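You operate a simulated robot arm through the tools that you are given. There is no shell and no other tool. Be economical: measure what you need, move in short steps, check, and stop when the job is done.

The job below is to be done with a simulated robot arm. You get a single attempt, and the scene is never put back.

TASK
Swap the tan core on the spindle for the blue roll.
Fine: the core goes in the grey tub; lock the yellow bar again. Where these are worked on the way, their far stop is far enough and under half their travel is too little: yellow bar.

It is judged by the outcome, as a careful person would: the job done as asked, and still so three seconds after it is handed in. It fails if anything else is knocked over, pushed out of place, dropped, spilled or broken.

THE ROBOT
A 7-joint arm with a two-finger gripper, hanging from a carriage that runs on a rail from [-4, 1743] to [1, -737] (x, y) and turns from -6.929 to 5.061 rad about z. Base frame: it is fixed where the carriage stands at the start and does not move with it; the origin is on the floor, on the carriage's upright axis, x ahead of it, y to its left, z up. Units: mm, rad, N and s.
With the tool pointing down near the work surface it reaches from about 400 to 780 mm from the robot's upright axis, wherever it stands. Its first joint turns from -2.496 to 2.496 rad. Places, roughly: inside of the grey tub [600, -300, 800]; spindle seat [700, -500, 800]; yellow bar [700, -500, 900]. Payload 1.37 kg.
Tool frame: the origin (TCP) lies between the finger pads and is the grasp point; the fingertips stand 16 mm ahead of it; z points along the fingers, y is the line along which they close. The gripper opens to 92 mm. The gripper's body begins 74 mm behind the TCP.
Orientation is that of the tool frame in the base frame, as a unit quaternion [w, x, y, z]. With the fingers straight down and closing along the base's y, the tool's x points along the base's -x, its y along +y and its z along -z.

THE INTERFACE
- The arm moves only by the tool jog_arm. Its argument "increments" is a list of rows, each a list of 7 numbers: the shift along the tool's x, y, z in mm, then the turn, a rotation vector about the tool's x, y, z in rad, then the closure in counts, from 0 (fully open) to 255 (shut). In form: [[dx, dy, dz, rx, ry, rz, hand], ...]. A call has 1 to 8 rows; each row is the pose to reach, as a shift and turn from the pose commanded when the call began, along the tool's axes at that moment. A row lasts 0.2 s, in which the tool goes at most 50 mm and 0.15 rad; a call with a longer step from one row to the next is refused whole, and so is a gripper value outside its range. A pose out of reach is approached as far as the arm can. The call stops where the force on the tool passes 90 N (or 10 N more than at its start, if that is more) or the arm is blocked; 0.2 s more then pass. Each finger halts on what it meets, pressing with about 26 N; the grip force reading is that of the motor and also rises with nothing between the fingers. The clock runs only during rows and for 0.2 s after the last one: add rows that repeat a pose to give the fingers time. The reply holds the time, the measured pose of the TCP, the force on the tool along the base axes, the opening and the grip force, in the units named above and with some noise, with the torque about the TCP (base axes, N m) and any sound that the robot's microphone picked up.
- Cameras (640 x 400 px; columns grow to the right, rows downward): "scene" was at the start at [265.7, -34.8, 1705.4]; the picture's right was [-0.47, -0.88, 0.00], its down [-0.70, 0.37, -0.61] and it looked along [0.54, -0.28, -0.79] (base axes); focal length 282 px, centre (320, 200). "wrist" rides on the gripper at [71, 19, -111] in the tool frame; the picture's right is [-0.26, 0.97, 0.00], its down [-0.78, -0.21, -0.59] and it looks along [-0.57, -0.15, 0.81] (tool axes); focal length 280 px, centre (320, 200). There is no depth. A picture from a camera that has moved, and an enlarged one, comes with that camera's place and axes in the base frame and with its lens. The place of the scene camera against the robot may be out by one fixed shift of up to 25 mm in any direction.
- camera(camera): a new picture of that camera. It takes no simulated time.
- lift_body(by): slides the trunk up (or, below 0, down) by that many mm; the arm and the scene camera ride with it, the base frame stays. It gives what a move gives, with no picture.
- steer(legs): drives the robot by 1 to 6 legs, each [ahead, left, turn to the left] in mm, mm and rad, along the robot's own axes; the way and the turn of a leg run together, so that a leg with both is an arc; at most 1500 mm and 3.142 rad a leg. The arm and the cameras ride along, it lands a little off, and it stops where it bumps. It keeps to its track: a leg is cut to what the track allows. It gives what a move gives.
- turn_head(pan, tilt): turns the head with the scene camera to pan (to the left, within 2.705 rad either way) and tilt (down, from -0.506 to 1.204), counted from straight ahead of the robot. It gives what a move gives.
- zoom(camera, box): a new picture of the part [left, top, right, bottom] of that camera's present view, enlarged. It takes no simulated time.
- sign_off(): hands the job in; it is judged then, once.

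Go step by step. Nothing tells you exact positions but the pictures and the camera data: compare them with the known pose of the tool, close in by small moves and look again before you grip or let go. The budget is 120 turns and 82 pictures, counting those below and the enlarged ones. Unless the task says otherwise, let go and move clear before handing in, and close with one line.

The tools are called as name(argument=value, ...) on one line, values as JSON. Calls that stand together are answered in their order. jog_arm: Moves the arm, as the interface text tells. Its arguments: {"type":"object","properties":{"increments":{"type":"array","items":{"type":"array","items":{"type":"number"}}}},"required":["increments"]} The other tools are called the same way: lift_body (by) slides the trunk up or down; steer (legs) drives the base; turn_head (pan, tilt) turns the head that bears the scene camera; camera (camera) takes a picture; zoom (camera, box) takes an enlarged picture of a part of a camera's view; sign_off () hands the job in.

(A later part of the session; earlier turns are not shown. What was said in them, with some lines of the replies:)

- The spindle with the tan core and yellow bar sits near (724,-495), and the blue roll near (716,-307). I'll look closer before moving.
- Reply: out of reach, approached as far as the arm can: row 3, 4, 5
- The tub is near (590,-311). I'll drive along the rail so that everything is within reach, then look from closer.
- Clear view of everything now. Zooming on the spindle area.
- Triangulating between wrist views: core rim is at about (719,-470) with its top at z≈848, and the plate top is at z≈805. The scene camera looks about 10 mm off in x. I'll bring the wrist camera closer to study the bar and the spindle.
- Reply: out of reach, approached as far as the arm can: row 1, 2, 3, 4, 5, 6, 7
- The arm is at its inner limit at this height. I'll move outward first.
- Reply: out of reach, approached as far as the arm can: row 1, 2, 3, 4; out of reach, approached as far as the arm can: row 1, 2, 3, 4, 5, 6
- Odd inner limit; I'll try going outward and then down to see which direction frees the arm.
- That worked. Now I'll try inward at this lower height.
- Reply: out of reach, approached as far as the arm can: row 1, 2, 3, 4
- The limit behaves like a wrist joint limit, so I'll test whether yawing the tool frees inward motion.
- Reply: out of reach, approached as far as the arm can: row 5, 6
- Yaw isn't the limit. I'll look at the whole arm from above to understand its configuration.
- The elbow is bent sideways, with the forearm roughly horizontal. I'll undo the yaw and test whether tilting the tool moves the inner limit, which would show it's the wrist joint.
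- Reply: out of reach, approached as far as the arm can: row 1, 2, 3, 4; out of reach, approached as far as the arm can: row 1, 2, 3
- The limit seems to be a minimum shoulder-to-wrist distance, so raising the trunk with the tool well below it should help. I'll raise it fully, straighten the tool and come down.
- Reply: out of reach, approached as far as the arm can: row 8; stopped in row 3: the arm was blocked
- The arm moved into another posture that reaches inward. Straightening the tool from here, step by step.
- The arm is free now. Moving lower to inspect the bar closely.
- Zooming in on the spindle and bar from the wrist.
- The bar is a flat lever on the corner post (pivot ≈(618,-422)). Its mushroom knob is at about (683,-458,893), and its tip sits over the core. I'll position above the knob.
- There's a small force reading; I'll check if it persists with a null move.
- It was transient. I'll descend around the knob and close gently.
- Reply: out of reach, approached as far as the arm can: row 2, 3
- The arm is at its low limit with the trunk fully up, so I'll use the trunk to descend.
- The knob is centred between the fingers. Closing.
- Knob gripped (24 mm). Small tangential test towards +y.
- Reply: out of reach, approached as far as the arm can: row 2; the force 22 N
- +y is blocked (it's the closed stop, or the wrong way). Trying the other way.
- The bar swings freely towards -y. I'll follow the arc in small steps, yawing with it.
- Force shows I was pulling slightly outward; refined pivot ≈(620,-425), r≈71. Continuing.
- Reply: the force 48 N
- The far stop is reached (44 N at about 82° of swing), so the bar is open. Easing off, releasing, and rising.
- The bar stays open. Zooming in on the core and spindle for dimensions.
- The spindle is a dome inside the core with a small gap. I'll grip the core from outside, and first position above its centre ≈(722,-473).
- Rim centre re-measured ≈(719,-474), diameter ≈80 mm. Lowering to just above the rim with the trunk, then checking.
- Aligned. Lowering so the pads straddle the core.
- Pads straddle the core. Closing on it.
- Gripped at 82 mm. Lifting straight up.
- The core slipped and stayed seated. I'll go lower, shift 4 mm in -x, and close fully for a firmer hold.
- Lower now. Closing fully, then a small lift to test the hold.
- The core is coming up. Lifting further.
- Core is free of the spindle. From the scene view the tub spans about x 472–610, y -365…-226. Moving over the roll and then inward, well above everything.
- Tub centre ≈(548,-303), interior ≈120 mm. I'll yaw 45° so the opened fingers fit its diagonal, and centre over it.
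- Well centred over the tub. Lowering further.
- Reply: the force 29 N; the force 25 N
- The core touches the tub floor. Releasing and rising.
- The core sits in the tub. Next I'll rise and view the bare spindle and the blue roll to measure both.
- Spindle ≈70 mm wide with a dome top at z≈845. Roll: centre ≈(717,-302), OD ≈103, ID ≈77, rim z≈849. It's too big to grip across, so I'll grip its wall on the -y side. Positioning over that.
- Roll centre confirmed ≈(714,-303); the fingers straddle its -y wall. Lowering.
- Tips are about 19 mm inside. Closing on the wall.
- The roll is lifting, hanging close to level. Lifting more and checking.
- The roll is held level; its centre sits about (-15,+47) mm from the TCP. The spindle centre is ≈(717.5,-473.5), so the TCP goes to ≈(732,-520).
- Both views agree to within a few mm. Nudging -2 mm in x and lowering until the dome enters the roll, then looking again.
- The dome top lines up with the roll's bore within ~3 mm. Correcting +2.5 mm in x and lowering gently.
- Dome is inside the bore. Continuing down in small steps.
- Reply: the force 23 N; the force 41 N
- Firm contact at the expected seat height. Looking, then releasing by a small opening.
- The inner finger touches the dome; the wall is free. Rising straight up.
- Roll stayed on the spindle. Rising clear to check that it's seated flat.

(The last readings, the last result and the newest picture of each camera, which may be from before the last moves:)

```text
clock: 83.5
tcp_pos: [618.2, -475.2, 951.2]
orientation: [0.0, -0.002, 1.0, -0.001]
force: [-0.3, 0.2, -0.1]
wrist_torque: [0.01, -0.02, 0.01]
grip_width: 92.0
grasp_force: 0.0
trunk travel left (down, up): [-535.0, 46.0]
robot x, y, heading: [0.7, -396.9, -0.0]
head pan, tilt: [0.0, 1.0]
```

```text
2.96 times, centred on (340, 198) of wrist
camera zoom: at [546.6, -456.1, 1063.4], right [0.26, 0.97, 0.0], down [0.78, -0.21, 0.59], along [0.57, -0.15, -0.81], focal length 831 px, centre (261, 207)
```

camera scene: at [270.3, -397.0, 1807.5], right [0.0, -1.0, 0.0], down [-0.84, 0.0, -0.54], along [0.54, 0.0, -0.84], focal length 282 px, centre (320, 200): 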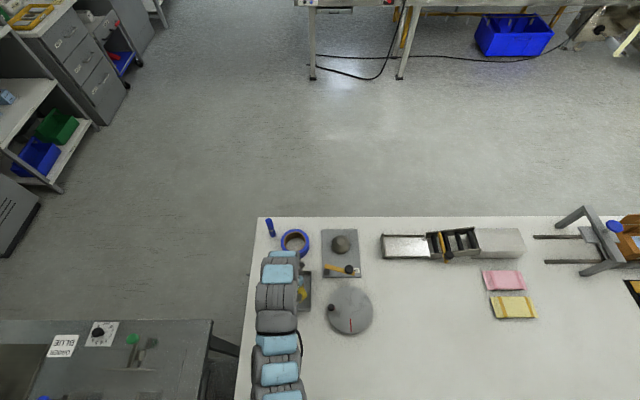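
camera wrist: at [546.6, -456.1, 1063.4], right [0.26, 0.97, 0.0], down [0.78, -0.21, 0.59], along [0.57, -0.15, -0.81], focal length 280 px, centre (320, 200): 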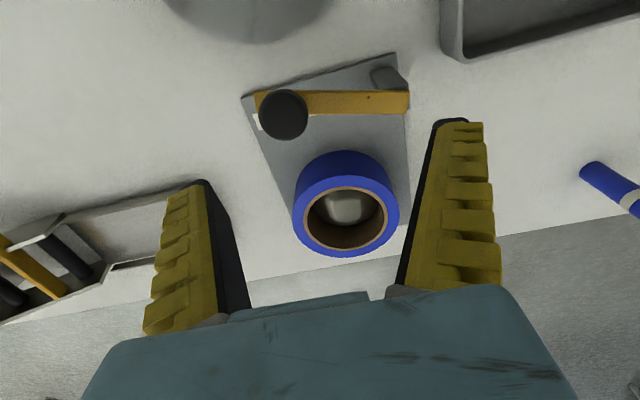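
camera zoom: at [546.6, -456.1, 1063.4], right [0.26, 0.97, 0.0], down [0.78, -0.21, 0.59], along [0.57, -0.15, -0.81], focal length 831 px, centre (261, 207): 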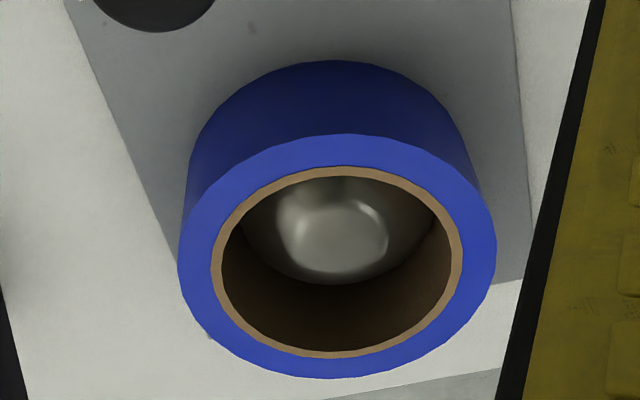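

The roll looks level, bottom ≈808 on the plate (≈805), rim ≈855. The bar underside is ≈867, so it clears. I'll press gently on both sides of the rim to be sure it is fully seated.

jog_arm(increments=[[-35, 0, 0, 0, 0, 0, 33], [-70, 0, 0, 0, 0, 0, 33], [-101, -1, 0, 0, 0, 0, 33], [-101, -1, 0, 0, 0, 0, 33]])

lift_body(by=-68)

camera(camera="wrist")

```text
clock: 84.5
tcp_pos: [720.1, -476.2, 951.3]
orientation: [0.0, 0.0, 1.0, -0.001]
force: [-0.1, -1.1, 0.0]
wrist_torque: [0.04, -0.01, 0.0]
grip_width: 81.3
grasp_force: 1.0
trunk travel left (down, up): [-535.0, 46.0]
robot x, y, heading: [-1.7, -398.2, -0.002]
head pan, tilt: [0.0, 1.0]
```

```text
clock: 85.6
tcp_pos: [721.0, -478.5, 885.1]
orientation: [0.001, -0.001, 1.0, -0.001]
force: [-0.1, 0.0, 0.4]
wrist_torque: [0.01, 0.0, 0.01]
grip_width: 81.4
grasp_force: 0.6
trunk travel left (down, up): [-467.0, 114.0]
robot x, y, heading: [2.4, -399.2, 0.003]
head pan, tilt: [0.0, 1.0]
```

```text
17 pictures are left
camera wrist: at [648.5, -458.2, 996.6], right [0.26, 0.97, 0.0], down [0.78, -0.21, 0.59], along [0.57, -0.16, -0.81], focal length 280 px, centre (320, 200)
```

wrist: 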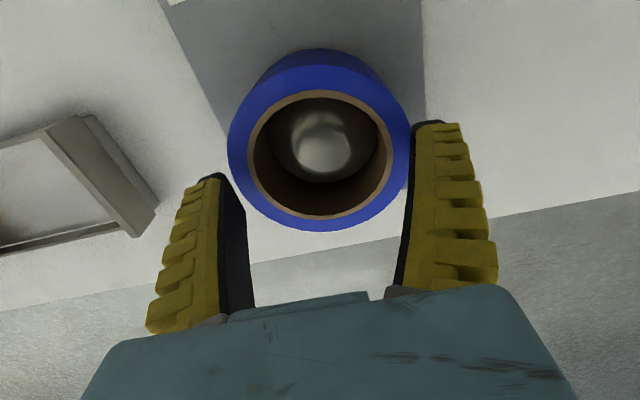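

lift_body(by=-10)

lift_body(by=-4)

lift_body(by=-3)

```text
clock: 86.2
tcp_pos: [720.2, -477.0, 876.1]
orientation: [0.0, -0.002, 1.0, -0.001]
force: [0.4, -0.1, 0.0]
wrist_torque: [0.0, -0.03, 0.01]
grip_width: 81.5
grasp_force: 0.5
trunk travel left (down, up): [-457.0, 124.0]
robot x, y, heading: [0.7, -398.2, -0.006]
head pan, tilt: [0.0, 1.0]
```

```text
clock: 86.7
tcp_pos: [720.8, -477.7, 872.0]
orientation: [0.001, -0.001, 1.0, 0.0]
force: [0.6, 0.0, 1.2]
wrist_torque: [-0.01, 0.04, 0.02]
grip_width: 81.4
grasp_force: 1.0
trunk travel left (down, up): [-453.0, 128.0]
robot x, y, heading: [1.8, -394.7, -0.002]
head pan, tilt: [0.0, 1.0]
```

```text
clock: 87.2
tcp_pos: [721.9, -476.4, 868.7]
orientation: [0.001, -0.001, 1.0, -0.002]
force: [0.3, 0.3, 0.7]
wrist_torque: [0.0, -0.01, 0.04]
grip_width: 81.5
grasp_force: 0.8
trunk travel left (down, up): [-450.0, 131.0]
robot x, y, heading: [1.1, -395.0, -0.002]
head pan, tilt: [0.0, 1.0]
```

lift_body(by=-3)

lift_body(by=-3)

camera(camera="wrist")

```text
clock: 87.7
tcp_pos: [721.2, -478.1, 866.0]
orientation: [0.001, -0.001, 1.0, -0.001]
force: [1.7, -1.3, 6.1]
wrist_torque: [-0.34, 0.02, 0.07]
grip_width: 82.6
grasp_force: 3.4
trunk travel left (down, up): [-447.0, 134.0]
robot x, y, heading: [1.5, -396.5, -0.005]
head pan, tilt: [0.0, 1.0]
```

```text
clock: 88.3
tcp_pos: [723.3, -478.9, 865.3]
orientation: [0.002, -0.001, 1.0, -0.002]
force: [-8.4, -0.4, 36.6]
wrist_torque: [-0.24, 0.11, -0.02]
grip_width: 81.9
grasp_force: 26.9
trunk travel left (down, up): [-444.0, 137.0]
robot x, y, heading: [0.6, -396.5, -0.004]
head pan, tilt: [0.0, 1.0]
```

```text
16 pictures are left
camera wrist: at [650.9, -458.9, 975.5], right [0.26, 0.97, 0.0], down [0.78, -0.21, 0.59], along [0.57, -0.16, -0.81], focal length 280 px, centre (320, 200)
```

wrist: 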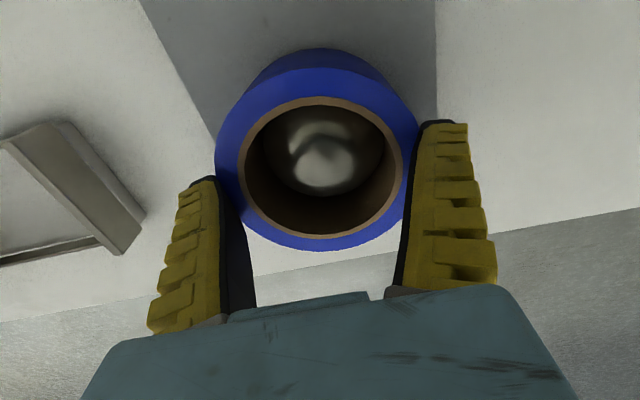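

Firm stop with the rim at z≈850, the same as the old core, so the roll is fully seated. Rising, then heading back to the bar's knob at (596,-492).

lift_body(by=90)

jog_arm(increments=[[16, -2, 0, 0, 0, 0.15, 33], [32, -4, 0, 0, 0, 0.3, 33], [48, -6, 0, 0, 0, 0.45, 50], [64, -8, 0, 0, 0, 0.6, 60], [80, -10, 0, 0, 0, 0.75, 80], [96, -12, 0, 0, 0, 0.9, 90], [112, -13, 0, 0, 0, 1.05, 100], [125, -14, 0, 0, 0, 1.2, 110]])

jog_arm(increments=[[0, 0, 5, 0, 0, 0.1, 110], [0, 0, 10, 0, 0, 0.187, 110], [0, 0, 10, 0, 0, 0.187, 110]])

camera(camera="wrist")

```text
clock: 89.5
tcp_pos: [720.5, -478.0, 953.1]
orientation: [0.0, -0.002, 1.0, -0.001]
force: [-0.1, 0.5, -0.7]
wrist_torque: [-0.01, 0.0, 0.01]
grip_width: 81.2
grasp_force: 1.5
trunk travel left (down, up): [-534.0, 47.0]
robot x, y, heading: [0.3, -397.7, -0.003]
head pan, tilt: [0.0, 1.0]
```

```text
clock: 91.3
tcp_pos: [596.1, -491.7, 951.8]
orientation: [0.003, 0.564, 0.825, -0.001]
force: [-0.3, -0.8, 0.5]
wrist_torque: [0.02, 0.03, -0.01]
grip_width: 55.3
grasp_force: 2.3
trunk travel left (down, up): [-534.0, 47.0]
robot x, y, heading: [2.4, -397.2, -0.0]
head pan, tilt: [0.0, 1.0]
```

```text
clock: 92.1
tcp_pos: [596.3, -491.3, 942.3]
orientation: [0.001, 0.639, 0.769, -0.001]
force: [0.1, 0.9, -0.7]
wrist_torque: [0.01, -0.02, -0.01]
grip_width: 55.3
grasp_force: 2.2
trunk travel left (down, up): [-534.0, 47.0]
robot x, y, heading: [0.8, -395.4, 0.003]
head pan, tilt: [0.0, 1.0]
```

```text
15 pictures are left
camera wrist: at [599.9, -418.1, 1053.2], right [1.0, -0.08, 0.0], down [-0.07, -0.8, 0.59], along [-0.05, -0.59, -0.81], focal length 280 px, centre (320, 200)
```

wrist: 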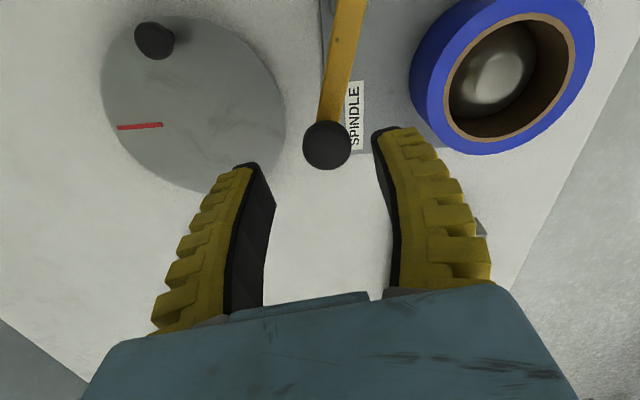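

The knob is right under the gripper at ≈(598,-493). Descending and gripping it.

lift_body(by=-48)

jog_arm(increments=[[-2, 1, 0, 0, 0, 0, 160], [-2, 1, 0, 0, 0, 0, 220], [-2, 1, 0, 0, 0, 0, 255], [-2, 1, 0, 0, 0, 0, 255]])

camera(camera="wrist")

```text
clock: 93.0
tcp_pos: [595.2, -491.0, 894.6]
orientation: [0.002, 0.639, 0.769, 0.0]
force: [-0.4, 0.0, -0.5]
wrist_torque: [0.04, 0.0, 0.01]
grip_width: 55.2
grasp_force: 1.8
trunk travel left (down, up): [-486.0, 95.0]
robot x, y, heading: [-0.9, -398.5, -0.002]
head pan, tilt: [0.0, 1.0]
```

```text
clock: 94.0
tcp_pos: [599.7, -493.8, 895.4]
orientation: [0.002, 0.639, 0.769, 0.0]
force: [10.0, 1.6, 0.4]
wrist_torque: [-0.18, -0.04, -0.27]
grip_width: 21.1
grasp_force: 27.9
trunk travel left (down, up): [-486.0, 95.0]
robot x, y, heading: [-1.0, -397.5, -0.0]
head pan, tilt: [0.0, 1.0]
```

```text
14 pictures are left
camera wrist: at [603.1, -419.4, 1006.2], right [1.0, -0.08, 0.0], down [-0.07, -0.8, 0.59], along [-0.04, -0.59, -0.81], focal length 280 px, centre (320, 200)
```

wrist: 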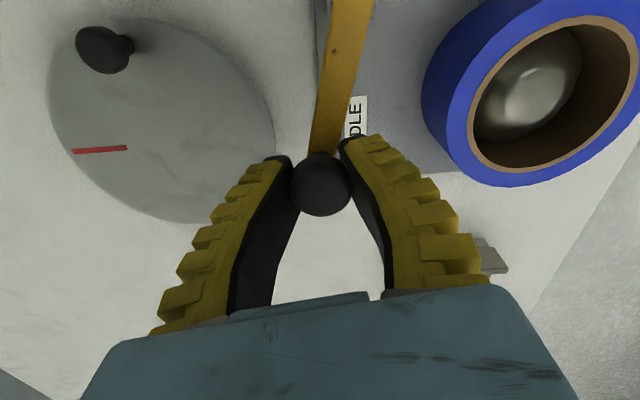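

Gripped. Swinging it back along the arc.

jog_arm(increments=[[-3.9, 9.9, 0, 0, 0, -0.13, 255], [-6.4, 18.7, 0, 0, 0, -0.26, 255], [-7.9, 27.8, 0, 0, 0, -0.39, 255], [-8.2, 37, 0, 0, 0, -0.52, 255], [-7.3, 46.2, 0, 0, 0, -0.65, 255], [-5.1, 55.3, 0, 0, 0, -0.78, 255], [-1.9, 63.8, 0, 0, 0, -0.91, 255], [-1.9, 63.8, 0, 0, 0, -0.91, 255]])

camera(camera="wrist")

```text
clock: 95.8
tcp_pos: [661.5, -483.1, 893.9]
orientation: [0.001, 0.235, 0.972, -0.001]
force: [0.4, 7.7, 7.2]
wrist_torque: [0.06, -0.07, -0.39]
grip_width: 21.1
grasp_force: 28.0
trunk travel left (down, up): [-486.0, 95.0]
robot x, y, heading: [-1.0, -400.2, 0.002]
head pan, tilt: [0.0, 1.0]
```

```text
13 pictures are left
camera wrist: at [605.7, -432.7, 1005.4], right [0.67, 0.74, 0.0], down [0.6, -0.54, 0.59], along [0.44, -0.4, -0.81], focal length 280 px, centre (320, 200)
```

wrist: 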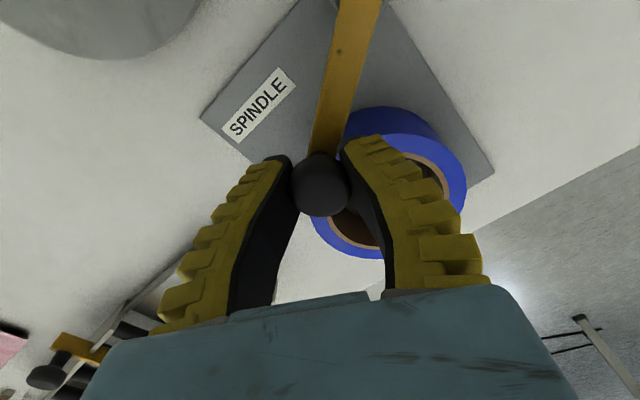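

jog_arm(increments=[[-3.7, 8.4, 0, 0, 0, -0.12, 255], [-6.4, 17.3, 0, 0, 0, -0.24, 255], [-7.9, 26.4, 0, 0, 0, -0.36, 255], [-8.2, 33.3, 0, 0, 0, -0.46, 255], [-8, 37, 0, 0, 0, -0.48, 255], [-8, 37, 0, 0, 0, -0.48, 255]])

camera(camera="wrist")

```text
clock: 97.2
tcp_pos: [684.5, -457.7, 895.2]
orientation: [0.001, -0.002, 1.0, -0.003]
force: [4.1, -10.5, -4.6]
wrist_torque: [0.03, -0.25, -0.15]
grip_width: 20.9
grasp_force: 28.7
trunk travel left (down, up): [-486.0, 95.0]
robot x, y, heading: [2.7, -395.6, -0.004]
head pan, tilt: [0.0, 1.0]
```

```text
12 pictures are left
camera wrist: at [611.4, -438.4, 1005.4], right [0.26, 0.97, 0.0], down [0.78, -0.21, 0.59], along [0.57, -0.16, -0.81], focal length 280 px, centre (320, 200)
```

wrist: 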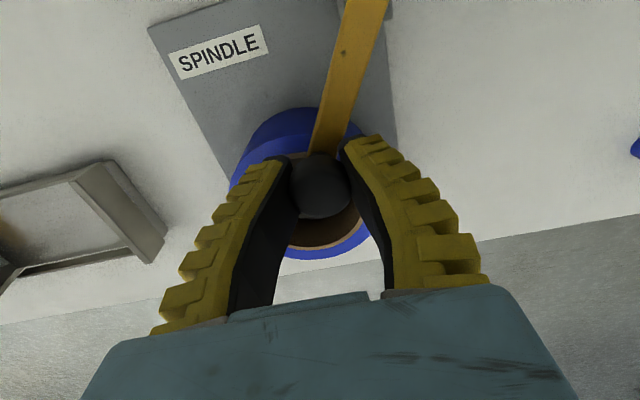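

Back at the original closed position with stop resistance. One more small push to seat it at the stop, then release and rise.

jog_arm(increments=[[-2, 4, 0, 0, 0, 0, 255], [-3, 6, 0, 0, 0, 0, 255], [-3, 6, 0, 0, 0, 0, 255]])

jog_arm(increments=[[2, -5, 0, 0, 0, 0, 230], [2, -5, 0, 0, 0, 0, 160], [2, -5, 0, 0, 0, 0, 110], [2, -5, 0, 0, 0, 0, 110], [2, -5, -40, 0, 0, 0, 80], [2, -5, -80, 0, 0, 0, 60]])

camera(camera="wrist")

```text
clock: 98.0
tcp_pos: [684.0, -457.0, 894.2]
orientation: [-0.001, 0.0, 1.0, -0.003]
force: [-10.0, -30.9, 7.0]
wrist_torque: [-0.24, -0.03, -0.19]
grip_width: 20.6
grasp_force: 28.4
trunk travel left (down, up): [-486.0, 95.0]
robot x, y, heading: [-0.4, -395.3, -0.004]
head pan, tilt: [0.0, 1.0]
```

```text
clock: 99.4
tcp_pos: [684.0, -455.2, 973.8]
orientation: [0.0, -0.002, 1.0, -0.002]
force: [-1.2, -1.8, 0.3]
wrist_torque: [0.23, -0.14, 0.01]
grip_width: 72.1
grasp_force: 1.2
trunk travel left (down, up): [-486.0, 95.0]
robot x, y, heading: [-0.6, -393.9, -0.002]
head pan, tilt: [0.0, 1.0]
```

```text
11 pictures are left
camera wrist: at [611.8, -436.7, 1085.1], right [0.26, 0.97, 0.0], down [0.78, -0.21, 0.59], along [0.57, -0.16, -0.81], focal length 280 px, centre (320, 200)
```

wrist: 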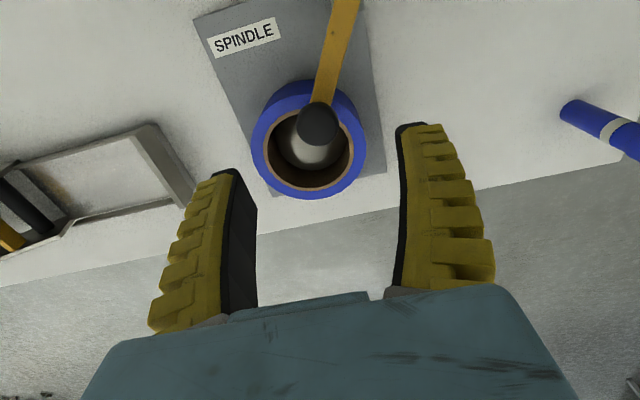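

The bar is locked at its stop, with the roll beneath it. Moving clear for a final overview.

lift_body(by=95)

steer(legs=[[0, 300, 0]])

turn_head(pan=-0.5, tilt=0.95)

camera(camera="scene")

camera(camera="wrist")

```text
clock: 100.7
tcp_pos: [685.7, -451.9, 1069.0]
orientation: [0.001, -0.002, 1.0, -0.001]
force: [0.6, 0.3, 0.1]
wrist_torque: [0.03, 0.06, -0.02]
grip_width: 72.3
grasp_force: 2.0
trunk travel left (down, up): [-581.0, 0.0]
robot x, y, heading: [4.3, -397.6, -0.002]
head pan, tilt: [0.0, 1.0]
```

```text
clock: 102.8
tcp_pos: [683.2, -152.1, 1068.6]
orientation: [0.001, -0.002, 1.0, -0.001]
force: [-0.3, 0.3, -0.5]
wrist_torque: [0.01, 0.01, -0.01]
grip_width: 72.7
grasp_force: 1.1
trunk travel left (down, up): [-581.0, 0.0]
robot x, y, heading: [0.9, -96.1, -0.006]
head pan, tilt: [0.0, 1.0]
```

```text
clock: 103.7
tcp_pos: [684.8, -150.9, 1068.8]
orientation: [0.001, -0.002, 1.0, -0.001]
force: [0.6, -0.5, 0.4]
wrist_torque: [0.01, 0.01, 0.03]
grip_width: 72.7
grasp_force: 1.5
trunk travel left (down, up): [-581.0, 0.0]
robot x, y, heading: [0.3, -97.9, -0.001]
head pan, tilt: [-0.499, 0.949]
```

```text
10 pictures are left
camera scene: at [263.8, -129.4, 1934.1], right [-0.48, -0.88, 0.0], down [-0.71, 0.39, -0.58], along [0.51, -0.28, -0.81], focal length 282 px, centre (320, 200)
```

scene: 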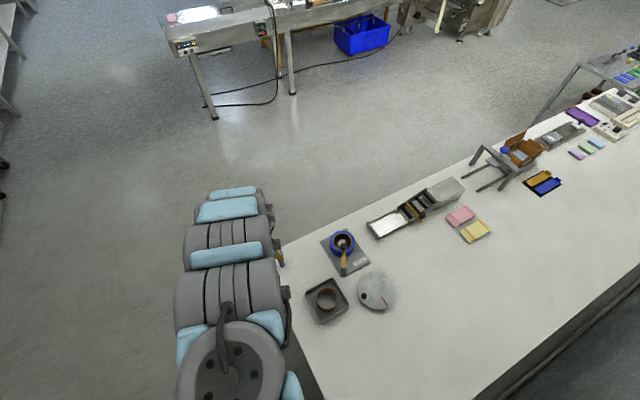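

```text
9 pictures are left
camera wrist: at [612.4, -132.0, 1180.4], right [0.26, 0.97, 0.0], down [0.78, -0.21, 0.59], along [0.57, -0.15, -0.81], focal length 280 px, centre (320, 200)
```

wrist: 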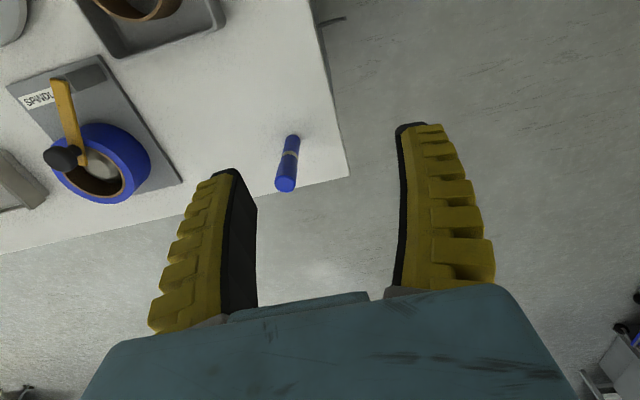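

Blue roll is on the spindle under the locked bar, the tan core is in the tub, and the marker still stands untouched. The gripper is clear, so I'm handing it in.

sign_off()

```text
The job is handed in.
```

The blue roll is on the spindle under the locked yellow bar, the tan core is in the grey tub, and I saw nothing else knocked or moved.
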